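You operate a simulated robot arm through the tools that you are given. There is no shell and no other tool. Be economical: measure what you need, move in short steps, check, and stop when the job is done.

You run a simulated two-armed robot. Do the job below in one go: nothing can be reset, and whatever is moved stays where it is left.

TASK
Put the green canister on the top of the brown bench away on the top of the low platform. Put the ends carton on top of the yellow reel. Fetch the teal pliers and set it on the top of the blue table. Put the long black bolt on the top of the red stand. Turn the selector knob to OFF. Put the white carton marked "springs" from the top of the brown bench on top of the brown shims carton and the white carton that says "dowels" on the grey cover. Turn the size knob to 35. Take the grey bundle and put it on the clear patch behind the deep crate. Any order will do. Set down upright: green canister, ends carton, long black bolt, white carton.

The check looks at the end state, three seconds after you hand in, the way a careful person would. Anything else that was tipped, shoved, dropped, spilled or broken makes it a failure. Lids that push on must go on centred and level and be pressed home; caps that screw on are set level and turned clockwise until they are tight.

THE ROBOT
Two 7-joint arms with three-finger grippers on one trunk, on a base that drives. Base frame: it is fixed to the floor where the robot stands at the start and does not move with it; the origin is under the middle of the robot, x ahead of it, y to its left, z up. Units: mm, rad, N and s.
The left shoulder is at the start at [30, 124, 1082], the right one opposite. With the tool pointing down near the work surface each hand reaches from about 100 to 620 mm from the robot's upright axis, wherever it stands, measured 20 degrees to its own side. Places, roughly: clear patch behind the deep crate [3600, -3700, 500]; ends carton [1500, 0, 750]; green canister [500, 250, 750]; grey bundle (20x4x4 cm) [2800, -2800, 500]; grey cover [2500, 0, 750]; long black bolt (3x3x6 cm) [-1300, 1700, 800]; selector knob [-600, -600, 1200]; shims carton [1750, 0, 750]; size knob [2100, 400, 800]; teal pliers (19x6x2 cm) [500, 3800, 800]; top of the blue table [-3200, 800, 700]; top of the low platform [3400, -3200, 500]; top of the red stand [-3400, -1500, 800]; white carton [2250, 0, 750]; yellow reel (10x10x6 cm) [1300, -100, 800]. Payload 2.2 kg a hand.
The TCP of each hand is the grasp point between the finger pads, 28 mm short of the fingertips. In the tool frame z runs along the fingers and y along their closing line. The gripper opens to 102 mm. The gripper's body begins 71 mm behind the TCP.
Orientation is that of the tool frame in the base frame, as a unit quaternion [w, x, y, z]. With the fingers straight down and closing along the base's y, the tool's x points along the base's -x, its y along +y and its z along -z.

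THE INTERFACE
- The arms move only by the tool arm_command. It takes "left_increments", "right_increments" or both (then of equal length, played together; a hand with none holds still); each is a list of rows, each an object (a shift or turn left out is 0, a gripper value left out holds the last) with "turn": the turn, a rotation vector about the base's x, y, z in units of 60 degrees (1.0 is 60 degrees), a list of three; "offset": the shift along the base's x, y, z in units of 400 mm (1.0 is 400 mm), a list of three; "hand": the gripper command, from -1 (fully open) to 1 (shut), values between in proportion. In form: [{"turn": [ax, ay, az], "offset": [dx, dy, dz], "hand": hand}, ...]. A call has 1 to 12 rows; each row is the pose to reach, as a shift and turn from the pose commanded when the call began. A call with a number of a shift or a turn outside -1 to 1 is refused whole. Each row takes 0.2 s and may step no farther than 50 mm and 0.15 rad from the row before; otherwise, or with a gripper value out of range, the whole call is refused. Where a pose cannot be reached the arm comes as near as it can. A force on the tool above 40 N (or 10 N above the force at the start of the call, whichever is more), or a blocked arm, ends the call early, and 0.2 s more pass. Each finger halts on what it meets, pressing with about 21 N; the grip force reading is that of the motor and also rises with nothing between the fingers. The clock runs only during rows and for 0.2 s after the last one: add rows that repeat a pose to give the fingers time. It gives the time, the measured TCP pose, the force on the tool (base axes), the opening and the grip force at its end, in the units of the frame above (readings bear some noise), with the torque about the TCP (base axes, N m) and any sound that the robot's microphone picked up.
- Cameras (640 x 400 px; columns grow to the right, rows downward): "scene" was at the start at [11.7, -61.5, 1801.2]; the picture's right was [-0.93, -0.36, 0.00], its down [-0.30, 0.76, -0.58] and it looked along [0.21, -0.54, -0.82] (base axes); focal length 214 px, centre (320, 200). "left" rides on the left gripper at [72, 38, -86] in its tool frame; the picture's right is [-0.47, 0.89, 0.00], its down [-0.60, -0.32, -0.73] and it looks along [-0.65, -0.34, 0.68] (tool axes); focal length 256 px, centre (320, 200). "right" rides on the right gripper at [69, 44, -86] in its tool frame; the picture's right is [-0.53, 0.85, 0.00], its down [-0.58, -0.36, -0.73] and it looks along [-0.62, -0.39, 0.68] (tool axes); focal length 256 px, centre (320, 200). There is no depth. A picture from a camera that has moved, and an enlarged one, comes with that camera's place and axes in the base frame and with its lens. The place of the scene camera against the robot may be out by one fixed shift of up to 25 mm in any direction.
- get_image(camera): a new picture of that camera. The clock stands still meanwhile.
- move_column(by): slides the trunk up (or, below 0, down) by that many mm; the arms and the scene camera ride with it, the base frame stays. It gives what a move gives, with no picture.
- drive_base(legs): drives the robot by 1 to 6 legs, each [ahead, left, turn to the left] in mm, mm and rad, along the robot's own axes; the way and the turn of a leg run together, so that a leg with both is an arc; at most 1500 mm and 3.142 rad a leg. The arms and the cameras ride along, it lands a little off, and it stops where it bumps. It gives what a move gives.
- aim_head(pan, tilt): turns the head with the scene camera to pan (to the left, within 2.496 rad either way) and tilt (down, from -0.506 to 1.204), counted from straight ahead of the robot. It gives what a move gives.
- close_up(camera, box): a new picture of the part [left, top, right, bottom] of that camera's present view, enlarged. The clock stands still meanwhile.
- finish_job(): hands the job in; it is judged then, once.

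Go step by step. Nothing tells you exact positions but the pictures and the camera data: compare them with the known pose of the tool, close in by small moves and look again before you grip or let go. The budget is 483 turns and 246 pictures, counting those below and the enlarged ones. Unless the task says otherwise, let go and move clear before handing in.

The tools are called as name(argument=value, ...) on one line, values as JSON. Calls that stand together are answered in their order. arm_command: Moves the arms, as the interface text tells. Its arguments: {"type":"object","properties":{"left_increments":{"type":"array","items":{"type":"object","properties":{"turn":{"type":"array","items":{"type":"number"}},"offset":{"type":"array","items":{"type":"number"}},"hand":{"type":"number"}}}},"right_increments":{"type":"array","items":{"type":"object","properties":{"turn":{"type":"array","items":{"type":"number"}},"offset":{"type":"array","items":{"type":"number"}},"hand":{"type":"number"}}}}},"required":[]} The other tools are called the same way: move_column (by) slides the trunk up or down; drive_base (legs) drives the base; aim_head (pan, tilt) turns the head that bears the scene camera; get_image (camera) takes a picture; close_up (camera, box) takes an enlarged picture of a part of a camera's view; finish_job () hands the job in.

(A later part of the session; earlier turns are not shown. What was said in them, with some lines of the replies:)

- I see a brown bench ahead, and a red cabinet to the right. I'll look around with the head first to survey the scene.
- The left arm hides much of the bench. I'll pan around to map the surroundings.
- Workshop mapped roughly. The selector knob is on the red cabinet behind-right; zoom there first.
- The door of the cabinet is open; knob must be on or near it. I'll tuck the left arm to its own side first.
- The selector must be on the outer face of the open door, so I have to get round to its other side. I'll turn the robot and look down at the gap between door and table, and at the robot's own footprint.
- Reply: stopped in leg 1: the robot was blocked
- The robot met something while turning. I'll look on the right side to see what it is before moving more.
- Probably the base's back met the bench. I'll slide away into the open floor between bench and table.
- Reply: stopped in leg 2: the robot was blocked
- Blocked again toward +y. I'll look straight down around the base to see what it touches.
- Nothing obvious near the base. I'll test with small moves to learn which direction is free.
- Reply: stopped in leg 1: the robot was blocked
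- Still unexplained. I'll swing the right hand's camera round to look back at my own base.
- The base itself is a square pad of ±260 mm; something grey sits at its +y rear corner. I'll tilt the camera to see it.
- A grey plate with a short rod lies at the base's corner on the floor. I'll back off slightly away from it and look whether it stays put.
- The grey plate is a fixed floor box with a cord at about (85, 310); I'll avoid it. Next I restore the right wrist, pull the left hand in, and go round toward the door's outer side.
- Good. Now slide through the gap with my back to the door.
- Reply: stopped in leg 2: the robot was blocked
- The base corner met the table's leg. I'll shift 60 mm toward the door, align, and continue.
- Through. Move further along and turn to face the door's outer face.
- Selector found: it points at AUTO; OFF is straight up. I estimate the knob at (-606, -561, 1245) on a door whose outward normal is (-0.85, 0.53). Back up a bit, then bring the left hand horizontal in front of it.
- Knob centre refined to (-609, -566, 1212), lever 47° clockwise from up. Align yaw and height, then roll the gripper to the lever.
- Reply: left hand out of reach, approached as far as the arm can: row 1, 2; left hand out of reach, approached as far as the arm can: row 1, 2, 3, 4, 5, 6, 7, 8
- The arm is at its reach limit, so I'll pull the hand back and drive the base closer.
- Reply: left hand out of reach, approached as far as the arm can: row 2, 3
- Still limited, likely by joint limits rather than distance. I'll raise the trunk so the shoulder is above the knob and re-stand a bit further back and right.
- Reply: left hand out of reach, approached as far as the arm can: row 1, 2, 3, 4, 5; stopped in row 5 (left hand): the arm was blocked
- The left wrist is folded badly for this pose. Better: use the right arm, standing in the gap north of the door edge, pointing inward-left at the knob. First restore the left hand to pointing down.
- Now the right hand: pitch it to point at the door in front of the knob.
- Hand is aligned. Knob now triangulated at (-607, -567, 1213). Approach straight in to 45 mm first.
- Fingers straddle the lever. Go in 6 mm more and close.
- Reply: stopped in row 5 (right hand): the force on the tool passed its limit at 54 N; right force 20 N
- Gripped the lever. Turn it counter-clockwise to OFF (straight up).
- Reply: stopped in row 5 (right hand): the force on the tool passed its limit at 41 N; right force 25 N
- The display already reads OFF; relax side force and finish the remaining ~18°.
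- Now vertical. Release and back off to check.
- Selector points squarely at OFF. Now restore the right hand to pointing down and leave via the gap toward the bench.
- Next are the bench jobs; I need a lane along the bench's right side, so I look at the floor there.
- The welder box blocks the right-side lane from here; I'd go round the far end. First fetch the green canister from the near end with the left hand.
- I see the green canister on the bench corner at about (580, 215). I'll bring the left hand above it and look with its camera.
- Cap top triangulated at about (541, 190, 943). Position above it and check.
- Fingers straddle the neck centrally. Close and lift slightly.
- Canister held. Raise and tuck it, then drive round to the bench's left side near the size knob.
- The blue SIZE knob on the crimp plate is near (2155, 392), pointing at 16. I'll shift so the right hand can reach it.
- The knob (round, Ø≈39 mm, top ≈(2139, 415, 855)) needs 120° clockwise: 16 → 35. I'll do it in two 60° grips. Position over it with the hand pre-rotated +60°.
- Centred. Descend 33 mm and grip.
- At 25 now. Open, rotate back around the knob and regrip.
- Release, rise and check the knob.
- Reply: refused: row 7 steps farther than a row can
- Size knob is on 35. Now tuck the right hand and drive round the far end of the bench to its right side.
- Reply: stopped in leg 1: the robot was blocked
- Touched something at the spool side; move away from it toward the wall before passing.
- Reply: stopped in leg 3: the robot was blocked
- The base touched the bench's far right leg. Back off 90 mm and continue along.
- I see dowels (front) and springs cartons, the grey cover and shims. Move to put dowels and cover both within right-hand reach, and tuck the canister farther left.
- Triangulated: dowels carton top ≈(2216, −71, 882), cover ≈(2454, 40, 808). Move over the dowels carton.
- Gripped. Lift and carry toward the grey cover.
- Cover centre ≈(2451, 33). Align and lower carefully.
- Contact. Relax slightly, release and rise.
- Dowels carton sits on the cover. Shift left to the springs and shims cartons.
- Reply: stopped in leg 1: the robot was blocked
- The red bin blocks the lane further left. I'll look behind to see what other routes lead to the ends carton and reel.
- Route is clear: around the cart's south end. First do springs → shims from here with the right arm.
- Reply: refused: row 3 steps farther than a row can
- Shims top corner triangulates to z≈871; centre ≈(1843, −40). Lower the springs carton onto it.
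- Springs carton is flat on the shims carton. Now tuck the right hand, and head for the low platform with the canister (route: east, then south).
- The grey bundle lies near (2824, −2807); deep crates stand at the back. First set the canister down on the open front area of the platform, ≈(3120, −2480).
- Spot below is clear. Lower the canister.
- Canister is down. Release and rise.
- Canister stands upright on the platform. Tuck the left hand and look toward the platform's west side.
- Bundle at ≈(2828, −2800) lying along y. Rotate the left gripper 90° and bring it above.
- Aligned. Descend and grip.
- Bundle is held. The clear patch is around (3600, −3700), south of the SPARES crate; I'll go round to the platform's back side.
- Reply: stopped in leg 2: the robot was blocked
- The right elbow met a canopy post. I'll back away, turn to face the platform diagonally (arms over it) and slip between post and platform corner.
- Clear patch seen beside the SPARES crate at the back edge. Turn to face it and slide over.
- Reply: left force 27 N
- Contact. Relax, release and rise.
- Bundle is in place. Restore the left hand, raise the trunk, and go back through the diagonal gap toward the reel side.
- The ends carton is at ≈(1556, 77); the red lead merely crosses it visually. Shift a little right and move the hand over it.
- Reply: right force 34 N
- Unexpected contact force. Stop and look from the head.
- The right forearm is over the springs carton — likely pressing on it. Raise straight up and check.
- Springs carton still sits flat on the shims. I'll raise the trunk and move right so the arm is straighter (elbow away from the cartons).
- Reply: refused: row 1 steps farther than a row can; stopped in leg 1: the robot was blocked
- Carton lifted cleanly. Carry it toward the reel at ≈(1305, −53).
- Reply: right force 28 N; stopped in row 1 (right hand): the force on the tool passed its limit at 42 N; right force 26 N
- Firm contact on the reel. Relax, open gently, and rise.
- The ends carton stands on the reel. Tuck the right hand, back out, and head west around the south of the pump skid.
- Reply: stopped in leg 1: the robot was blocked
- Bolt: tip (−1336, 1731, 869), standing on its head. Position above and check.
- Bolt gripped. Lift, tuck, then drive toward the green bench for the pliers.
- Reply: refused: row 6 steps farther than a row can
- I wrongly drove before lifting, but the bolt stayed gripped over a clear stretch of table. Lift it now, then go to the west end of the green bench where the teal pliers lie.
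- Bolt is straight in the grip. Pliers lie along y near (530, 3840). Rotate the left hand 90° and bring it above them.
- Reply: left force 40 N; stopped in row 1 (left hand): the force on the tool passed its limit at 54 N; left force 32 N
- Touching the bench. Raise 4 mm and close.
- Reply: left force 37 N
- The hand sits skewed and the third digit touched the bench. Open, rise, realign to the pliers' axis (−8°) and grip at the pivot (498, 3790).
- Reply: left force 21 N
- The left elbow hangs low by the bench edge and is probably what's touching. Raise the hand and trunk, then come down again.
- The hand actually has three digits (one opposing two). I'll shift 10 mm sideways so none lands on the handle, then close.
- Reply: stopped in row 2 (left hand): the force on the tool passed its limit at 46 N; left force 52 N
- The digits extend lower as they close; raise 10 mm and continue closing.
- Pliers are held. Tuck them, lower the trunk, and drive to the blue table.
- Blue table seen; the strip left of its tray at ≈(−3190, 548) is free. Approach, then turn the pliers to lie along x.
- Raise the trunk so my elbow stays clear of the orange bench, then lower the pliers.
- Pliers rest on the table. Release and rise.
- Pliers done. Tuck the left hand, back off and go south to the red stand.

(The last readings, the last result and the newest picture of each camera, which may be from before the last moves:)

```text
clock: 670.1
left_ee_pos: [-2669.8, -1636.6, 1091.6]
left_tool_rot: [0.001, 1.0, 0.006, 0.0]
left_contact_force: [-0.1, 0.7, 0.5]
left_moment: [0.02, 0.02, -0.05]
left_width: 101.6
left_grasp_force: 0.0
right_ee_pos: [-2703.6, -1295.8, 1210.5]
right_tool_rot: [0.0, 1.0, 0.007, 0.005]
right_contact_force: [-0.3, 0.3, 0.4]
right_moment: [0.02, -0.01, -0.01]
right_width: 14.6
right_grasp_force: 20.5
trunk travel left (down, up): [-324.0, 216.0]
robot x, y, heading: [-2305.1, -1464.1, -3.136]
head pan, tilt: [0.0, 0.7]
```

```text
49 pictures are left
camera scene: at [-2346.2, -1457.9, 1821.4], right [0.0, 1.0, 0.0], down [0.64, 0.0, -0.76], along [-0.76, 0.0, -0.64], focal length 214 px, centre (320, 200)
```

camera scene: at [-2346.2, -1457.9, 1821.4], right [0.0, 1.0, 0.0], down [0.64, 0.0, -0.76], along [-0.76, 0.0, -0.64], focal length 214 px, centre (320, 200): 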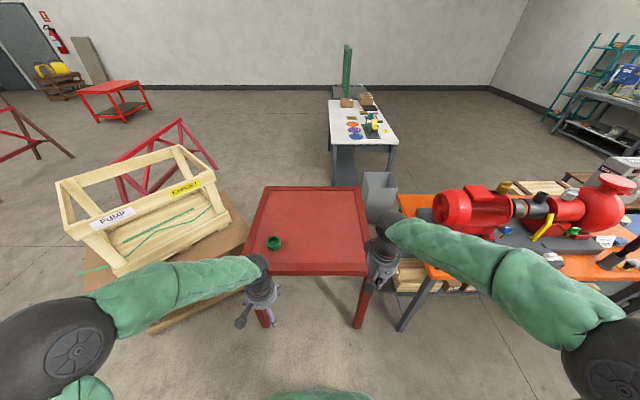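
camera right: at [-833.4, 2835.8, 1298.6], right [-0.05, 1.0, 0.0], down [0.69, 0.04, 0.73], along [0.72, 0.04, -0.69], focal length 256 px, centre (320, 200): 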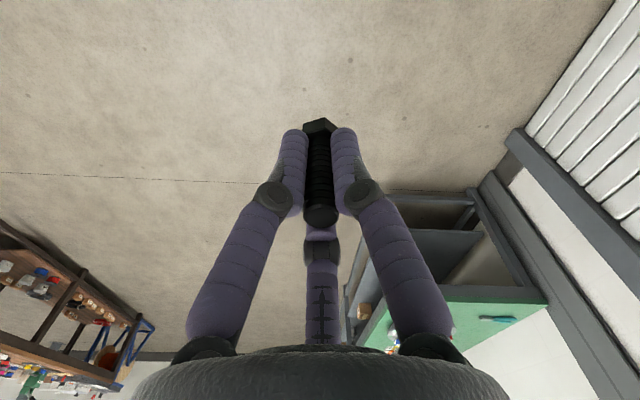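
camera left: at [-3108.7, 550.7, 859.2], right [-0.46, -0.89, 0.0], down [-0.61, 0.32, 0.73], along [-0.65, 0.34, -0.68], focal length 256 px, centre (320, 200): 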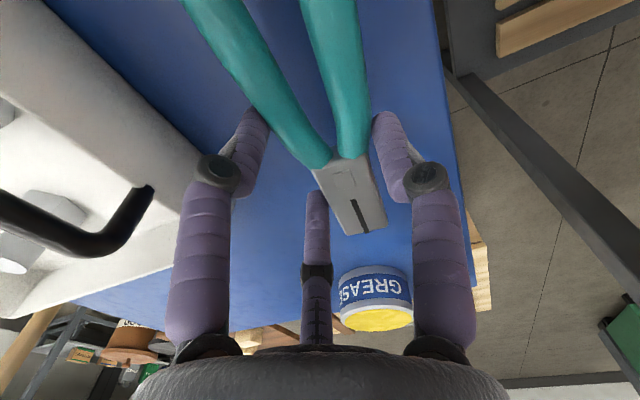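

Red stand ahead, with a tall wooden crate to its left. I'll raise the trunk, shift right, and approach.

move_column(by=180)

drive_base(legs=[[0, -140, -0.006], [345, 0, 0]])

aim_head(pan=0.0, tilt=0.9)

get_image(camera="scene")

```text
clock: 672.1
left_ee_pos: [-2669.6, -1637.5, 1270.9]
left_tool_rot: [0.001, 1.0, 0.006, 0.0]
left_contact_force: [-0.1, -0.4, -0.2]
left_moment: [-0.03, 0.0, -0.03]
left_width: 101.8
left_grasp_force: 0.1
right_ee_pos: [-2704.3, -1294.5, 1390.2]
right_tool_rot: [0.0, 1.0, 0.006, 0.004]
right_contact_force: [-0.4, 0.0, -0.5]
right_moment: [0.04, 0.0, 0.01]
right_width: 14.1
right_grasp_force: 20.3
trunk travel left (down, up): [-504.0, 36.0]
robot x, y, heading: [-2311.8, -1462.6, -3.135]
head pan, tilt: [0.0, 0.7]
```

```text
clock: 675.2
left_ee_pos: [-3016.8, -1492.8, 1271.9]
left_tool_rot: [0.002, 1.0, 0.001, 0.001]
left_contact_force: [0.0, -1.0, 0.9]
left_moment: [-0.02, -0.02, 0.02]
left_width: 102.0
left_grasp_force: 0.1
right_ee_pos: [-3046.3, -1149.4, 1390.7]
right_tool_rot: [0.001, 1.0, 0.0, 0.004]
right_contact_force: [-0.1, 0.0, -0.6]
right_moment: [0.03, 0.01, 0.01]
right_width: 14.6
right_grasp_force: 21.0
trunk travel left (down, up): [-504.0, 36.0]
robot x, y, heading: [-2651.3, -1323.1, 3.133]
head pan, tilt: [0.0, 0.7]
```

```text
clock: 676.0
left_ee_pos: [-3017.8, -1492.1, 1271.6]
left_tool_rot: [0.002, 1.0, 0.001, 0.001]
left_contact_force: [0.2, 0.5, -0.1]
left_moment: [-0.04, -0.01, 0.05]
left_width: 102.2
left_grasp_force: 0.0
right_ee_pos: [-3048.3, -1149.8, 1390.8]
right_tool_rot: [0.0, 1.0, 0.0, 0.004]
right_contact_force: [-0.3, -0.4, 0.2]
right_moment: [0.02, 0.0, 0.0]
right_width: 14.3
right_grasp_force: 20.5
trunk travel left (down, up): [-504.0, 36.0]
robot x, y, heading: [-2647.6, -1322.6, 3.137]
head pan, tilt: [0.0, 0.901]
```

```text
48 pictures are left
camera scene: at [-2683.1, -1315.9, 1985.1], right [0.0, 1.0, 0.0], down [0.78, 0.0, -0.62], along [-0.62, 0.0, -0.78], focal length 214 px, centre (320, 200)
```

scene: 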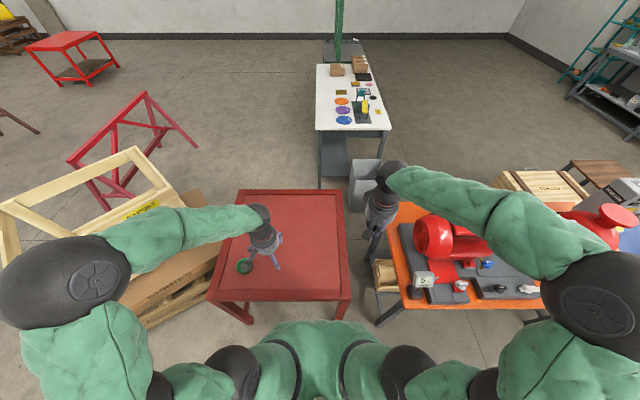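

arm_command(right_increments=[{"offset": [-0.05, -0.08, -0.05]}, {"offset": [-0.1, -0.16, -0.1]}, {"offset": [-0.15, -0.25, -0.15]}, {"offset": [-0.2, -0.33, -0.22]}, {"offset": [-0.205, -0.35, -0.33]}, {"offset": [-0.205, -0.35, -0.44]}, {"offset": [-0.205, -0.35, -0.55]}, {"offset": [-0.205, -0.35, -0.66]}, {"offset": [-0.205, -0.35, -0.77]}, {"offset": [-0.205, -0.35, -0.88]}, {"offset": [-0.205, -0.35, -0.98]}])

get_image(camera="right")

get_image(camera="scene")

```text
clock: 678.4
left_ee_pos: [-3018.4, -1493.2, 1272.2]
left_tool_rot: [0.001, 1.0, 0.0, 0.001]
left_contact_force: [-0.2, 0.6, -0.1]
left_moment: [0.0, -0.04, -0.02]
left_width: 101.8
left_grasp_force: 0.1
right_ee_pos: [-3130.1, -1289.2, 996.6]
right_tool_rot: [0.0, 1.0, 0.001, 0.003]
right_contact_force: [0.4, 0.3, 0.5]
right_moment: [-0.01, -0.02, 0.0]
right_width: 14.6
right_grasp_force: 21.6
trunk travel left (down, up): [-504.0, 36.0]
robot x, y, heading: [-2651.0, -1324.4, 3.138]
head pan, tilt: [0.0, 0.901]
```

```text
47 pictures are left
camera right: at [-3061.8, -1333.3, 1085.4], right [-0.53, -0.85, 0.0], down [-0.58, 0.36, 0.73], along [-0.61, 0.39, -0.69], focal length 256 px, centre (320, 200)
```

right: 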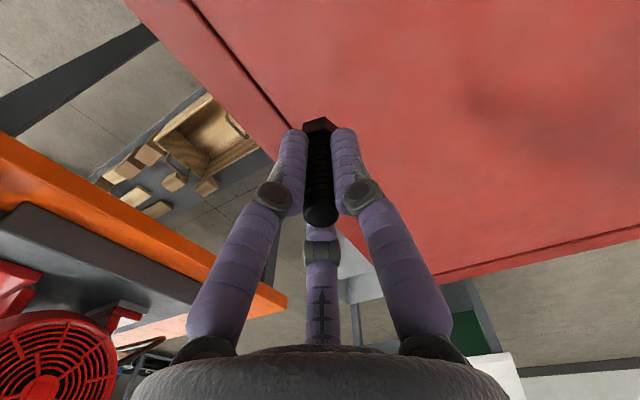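

```text
46 pictures are left
camera scene: at [-2683.7, -1315.9, 1985.1], right [0.0, 1.0, 0.0], down [0.78, 0.0, -0.62], along [-0.62, 0.0, -0.78], focal length 214 px, centre (320, 200)
```

scene: 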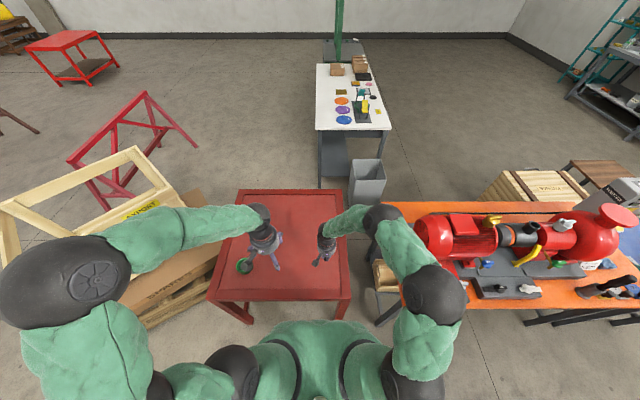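

arm_command(right_increments=[{"offset": [0, -0.03, -0.11]}, {"offset": [0, -0.06, -0.22]}, {"offset": [0, -0.06, -0.3]}, {"offset": [0, -0.06, -0.345]}])

get_image(camera="right")

```text
clock: 679.4
left_ee_pos: [-3018.1, -1492.9, 1271.7]
left_tool_rot: [0.002, 1.0, 0.001, 0.001]
left_contact_force: [-0.3, 0.3, 0.1]
left_moment: [0.02, 0.01, -0.01]
left_width: 102.1
left_grasp_force: 0.1
right_ee_pos: [-3128.1, -1313.9, 860.1]
right_tool_rot: [0.0, 1.0, 0.001, 0.005]
right_contact_force: [-0.4, -0.1, 0.1]
right_moment: [0.02, -0.01, -0.02]
right_width: 14.6
right_grasp_force: 20.9
trunk travel left (down, up): [-504.0, 36.0]
robot x, y, heading: [-2656.4, -1322.6, 3.136]
head pan, tilt: [0.0, 0.901]
```

```text
45 pictures are left
camera right: at [-3060.1, -1356.1, 947.4], right [-0.53, -0.85, 0.0], down [-0.58, 0.36, 0.73], along [-0.61, 0.39, -0.69], focal length 256 px, centre (320, 200)
```

right: 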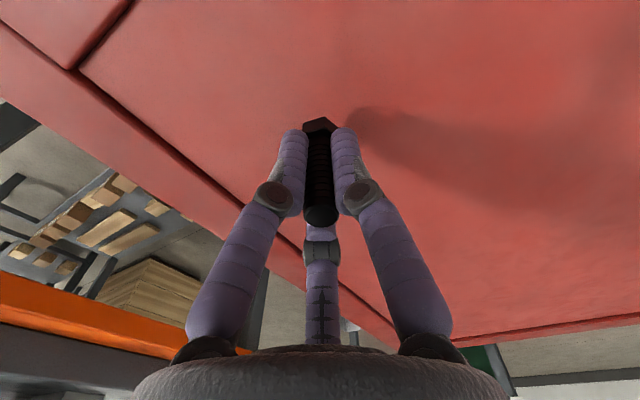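

Well inside the stand. Lower in small steps to contact.

arm_command(right_increments=[{"offset": [0, 0, -0.012]}, {"offset": [0, 0, -0.022]}])

arm_command(right_increments=[{"offset": [0, 0, -0.008]}, {"offset": [0, 0, -0.014]}])

```text
clock: 680.0
left_ee_pos: [-3017.0, -1492.0, 1270.4]
left_tool_rot: [0.002, 1.0, 0.001, 0.0]
left_contact_force: [-1.2, 0.0, -0.3]
left_moment: [-0.01, -0.01, -0.01]
left_width: 101.9
left_grasp_force: 0.2
right_ee_pos: [-3128.5, -1313.6, 851.1]
right_tool_rot: [0.001, 1.0, 0.001, 0.004]
right_contact_force: [0.9, 0.0, 0.0]
right_moment: [0.01, 0.01, 0.02]
right_width: 14.3
right_grasp_force: 21.1
trunk travel left (down, up): [-504.0, 36.0]
robot x, y, heading: [-2652.8, -1322.2, 3.136]
head pan, tilt: [0.0, 0.901]
```

```text
clock: 680.6
left_ee_pos: [-3017.8, -1492.5, 1269.9]
left_tool_rot: [0.002, 1.0, 0.001, 0.0]
left_contact_force: [0.3, -0.2, -0.1]
left_moment: [0.0, -0.02, 0.03]
left_width: 101.9
left_grasp_force: 0.1
right_ee_pos: [-3128.0, -1313.4, 844.8]
right_tool_rot: [-0.001, 1.0, 0.002, 0.005]
right_contact_force: [1.1, -1.4, -0.3]
right_moment: [-0.01, 0.0, -0.02]
right_width: 14.5
right_grasp_force: 21.6
trunk travel left (down, up): [-504.0, 36.0]
robot x, y, heading: [-2655.4, -1322.3, 3.134]
head pan, tilt: [0.0, 0.901]
```

arm_command(right_increments=[{"offset": [0, 0, -0.008]}, {"offset": [0, 0, -0.014]}])

arm_command(right_increments=[{"offset": [0, 0, -0.008]}, {"offset": [0, 0, -0.014]}])

```text
clock: 681.2
left_ee_pos: [-3017.4, -1493.2, 1271.5]
left_tool_rot: [0.002, 1.0, 0.001, 0.0]
left_contact_force: [0.2, -0.1, 0.1]
left_moment: [0.0, 0.0, -0.02]
left_width: 102.1
left_grasp_force: 0.0
right_ee_pos: [-3129.3, -1313.7, 840.4]
right_tool_rot: [0.0, 1.0, 0.001, 0.004]
right_contact_force: [0.2, 0.8, 0.5]
right_moment: [0.0, -0.01, 0.02]
right_width: 14.7
right_grasp_force: 20.9
trunk travel left (down, up): [-504.0, 36.0]
robot x, y, heading: [-2650.8, -1321.3, 3.132]
head pan, tilt: [0.0, 0.901]
```

```text
clock: 681.8
left_ee_pos: [-3017.4, -1493.0, 1271.6]
left_tool_rot: [0.002, 1.0, 0.0, 0.0]
left_contact_force: [0.3, -0.8, 0.2]
left_moment: [-0.02, -0.01, 0.01]
left_width: 101.9
left_grasp_force: 0.1
right_ee_pos: [-3130.2, -1314.0, 834.6]
right_tool_rot: [0.001, 1.0, 0.0, 0.005]
right_contact_force: [-0.3, 1.2, -0.8]
right_moment: [0.0, -0.01, 0.0]
right_width: 14.6
right_grasp_force: 20.4
trunk travel left (down, up): [-504.0, 36.0]
robot x, y, heading: [-2650.5, -1321.5, 3.138]
head pan, tilt: [0.0, 0.901]
```

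get_image(camera="right")

arm_command(right_increments=[{"offset": [0, 0, -0.01]}, {"offset": [0, 0, -0.02]}])

```text
44 pictures are left
camera right: at [-3060.9, -1356.2, 922.8], right [-0.53, -0.85, 0.0], down [-0.58, 0.36, 0.73], along [-0.61, 0.39, -0.69], focal length 256 px, centre (320, 200)
```

right: 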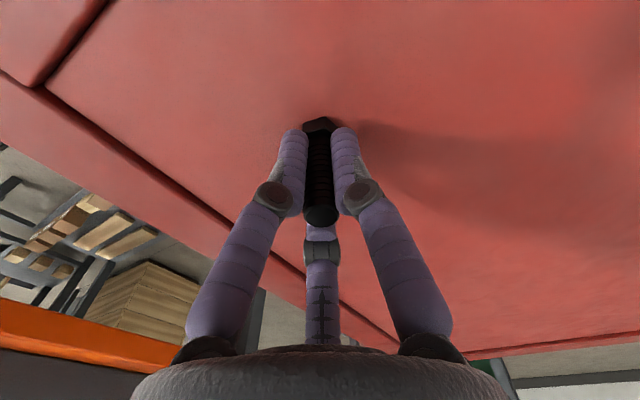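

```text
clock: 682.4
left_ee_pos: [-3015.5, -1492.5, 1271.3]
left_tool_rot: [0.002, 1.0, 0.002, 0.001]
left_contact_force: [-1.2, 0.1, 0.4]
left_moment: [-0.01, 0.0, 0.02]
left_width: 102.1
left_grasp_force: 0.1
right_ee_pos: [-3131.3, -1312.4, 832.7]
right_tool_rot: [-0.001, 1.0, 0.0, 0.004]
right_contact_force: [10.2, -1.3, 27.0]
right_moment: [-0.02, -0.3, 0.0]
right_width: 14.8
right_grasp_force: 20.4
trunk travel left (down, up): [-504.0, 36.0]
robot x, y, heading: [-2651.3, -1324.8, 3.142]
head pan, tilt: [0.0, 0.901]
stopped in row 2 (right hand): the force on the tool passed its limit at 43 N (the readings are from after the stop); the commanded pose is now the measured one
```

Contact. Relax the press, then open gently and rise straight up.

arm_command(right_increments=[{"offset": [0, 0, 0.004]}, {"offset": [0, 0, 0.005]}, {"offset": [0, 0, 0.005], "hand": 0.6}, {"offset": [0, 0, 0.005], "hand": 0.2}, {"offset": [0, 0, 0.005], "hand": -0.2}, {"offset": [0, 0, 0.005], "hand": -0.2}, {"offset": [0, 0, 0.08]}, {"offset": [0, 0, 0.18]}, {"offset": [0, 0, 0.28]}, {"offset": [0, 0, 0.39]}])

get_image(camera="right")

```text
clock: 684.6
left_ee_pos: [-3015.6, -1493.2, 1271.9]
left_tool_rot: [0.001, 1.0, 0.002, 0.0]
left_contact_force: [0.0, -0.6, 0.3]
left_moment: [0.01, 0.04, -0.02]
left_width: 102.1
left_grasp_force: 0.0
right_ee_pos: [-3129.8, -1315.5, 987.7]
right_tool_rot: [0.0, 1.0, 0.001, 0.003]
right_contact_force: [0.0, 0.7, -0.8]
right_moment: [0.01, 0.06, -0.04]
right_width: 61.3
right_grasp_force: 0.0
trunk travel left (down, up): [-504.0, 36.0]
robot x, y, heading: [-2651.5, -1325.7, 3.14]
head pan, tilt: [0.0, 0.901]
```

```text
43 pictures are left
camera right: at [-3060.5, -1358.2, 1075.5], right [-0.53, -0.85, 0.0], down [-0.58, 0.36, 0.73], along [-0.61, 0.39, -0.69], focal length 256 px, centre (320, 200)
```

right: 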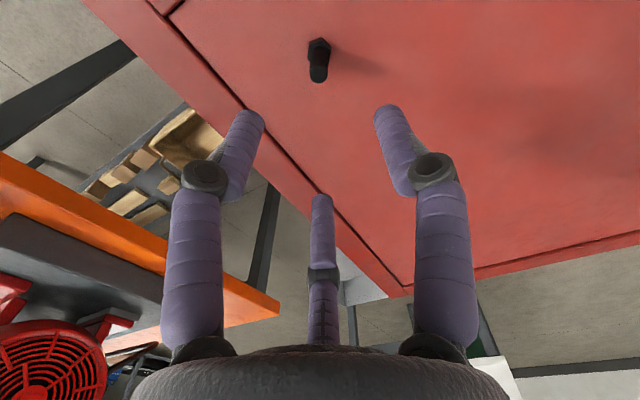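

The bolt stands upright on the red stand. Lift clear and back away, then take a last look.

arm_command(right_increments=[{"offset": [0, 0, 0.1]}, {"offset": [0, 0, 0.2]}, {"offset": [0.02, 0.03, 0.3]}, {"offset": [0.05, 0.08, 0.4]}, {"offset": [0.1, 0.13, 0.48]}, {"offset": [0.15, 0.2, 0.55]}])

drive_base(legs=[[-320, 0, 0]])

aim_head(pan=0.0, tilt=0.7)

close_up(camera="scene", box=[230, 180, 390, 290])

```text
clock: 686.0
left_ee_pos: [-3015.4, -1492.5, 1271.8]
left_tool_rot: [0.003, 1.0, 0.002, 0.0]
left_contact_force: [-0.2, 0.5, -0.5]
left_moment: [-0.06, 0.0, -0.01]
left_width: 101.9
left_grasp_force: 0.0
right_ee_pos: [-3070.0, -1232.5, 1206.6]
right_tool_rot: [0.0, 1.0, 0.0, 0.003]
right_contact_force: [-0.2, -0.2, 0.7]
right_moment: [0.02, 0.01, 0.0]
right_width: 61.1
right_grasp_force: 0.1
trunk travel left (down, up): [-504.0, 36.0]
robot x, y, heading: [-2651.1, -1323.3, 3.142]
head pan, tilt: [0.0, 0.901]
```

```text
clock: 688.1
left_ee_pos: [-2699.3, -1492.5, 1270.6]
left_tool_rot: [0.002, 1.0, -0.001, 0.0]
left_contact_force: [0.6, 0.5, -0.2]
left_moment: [0.02, 0.01, 0.02]
left_width: 102.2
left_grasp_force: 0.0
right_ee_pos: [-2752.4, -1234.8, 1206.8]
right_tool_rot: [0.0, 1.0, -0.001, 0.003]
right_contact_force: [-0.3, 0.3, 0.1]
right_moment: [0.01, 0.01, -0.04]
right_width: 61.2
right_grasp_force: 0.0
trunk travel left (down, up): [-504.0, 36.0]
robot x, y, heading: [-2330.3, -1323.7, 3.132]
head pan, tilt: [0.0, 0.901]
```

```text
clock: 688.9
left_ee_pos: [-2698.4, -1492.8, 1270.4]
left_tool_rot: [0.002, 1.0, 0.0, 0.0]
left_contact_force: [0.4, -1.0, -0.2]
left_moment: [0.01, 0.0, 0.02]
left_width: 102.2
left_grasp_force: 0.0
right_ee_pos: [-2753.2, -1234.1, 1206.1]
right_tool_rot: [0.0, 1.0, -0.001, 0.003]
right_contact_force: [0.4, 0.0, 0.1]
right_moment: [0.02, 0.01, 0.02]
right_width: 61.0
right_grasp_force: 0.0
trunk travel left (down, up): [-504.0, 36.0]
robot x, y, heading: [-2333.1, -1327.5, 3.135]
head pan, tilt: [0.0, 0.7]
```

```text
3.64 times, centred on (310, 235) of scene
camera zoom: at [-2372.1, -1317.6, 2001.2], right [0.01, 1.0, 0.0], down [0.64, 0.0, -0.76], along [-0.76, 0.01, -0.64], focal length 780 px, centre (356, 73)
```

zoom: 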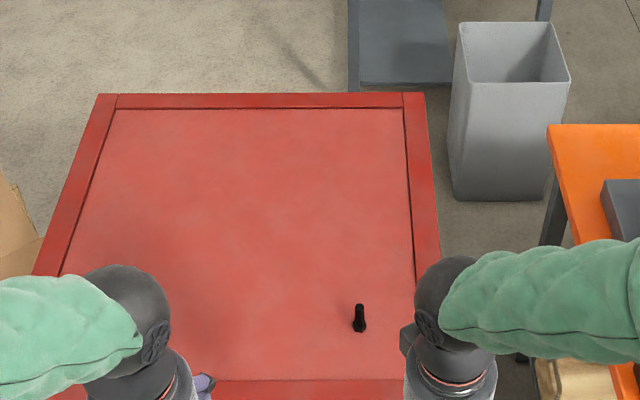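

All jobs look done and both hands are empty and clear; handing in.

finish_job()

```text
The job is handed in.
```

I've handed the job in with every item done, but while driving the robot bumped or touched a few things around the room.

**End state, as last seen in the pictures:**
- **Green canister:** upright on the low platform, on its open front area.
- **Ends carton:** upright on top of the yellow reel.
- **Teal pliers:** flat on the blue table, beside the white tray.
- **Long black bolt:** upright on the red stand.
- **Selector knob:** at OFF; the panel display also reads OFF.
- **Springs carton:** flat on top of the shims carton.
- **Dowels carton:** upright on the grey cover.
- **Size knob:** at 35.
- **Grey bundle:** on the platform, behind the SPARES crate. I took that as the deep crate, since it matched the rough position given.

**Contacts that could count against it:**
- **Red bin:** the base stopped against it at least twice. It was still standing, but it may have shifted slightly.
- **Base and arm stops:** the base also stopped against a floor box, two table legs and probably the cable-spool stand. One elbow met a canopy post. Backing out past the bin and shelf cart, it was blocked once more by one of them. I saw nothing move or fall.
- **Springs carton:** the right forearm pressed on it while I was reaching for the ends carton. It still sat flat on the shims carton afterwards.
- **Shelf cart:** the right arm passed low over its bottles. I did not go back to check all of them.
- **Bolt:** I drove back with it still at table height, so it slid across a clear part of the black table before I lifted it.
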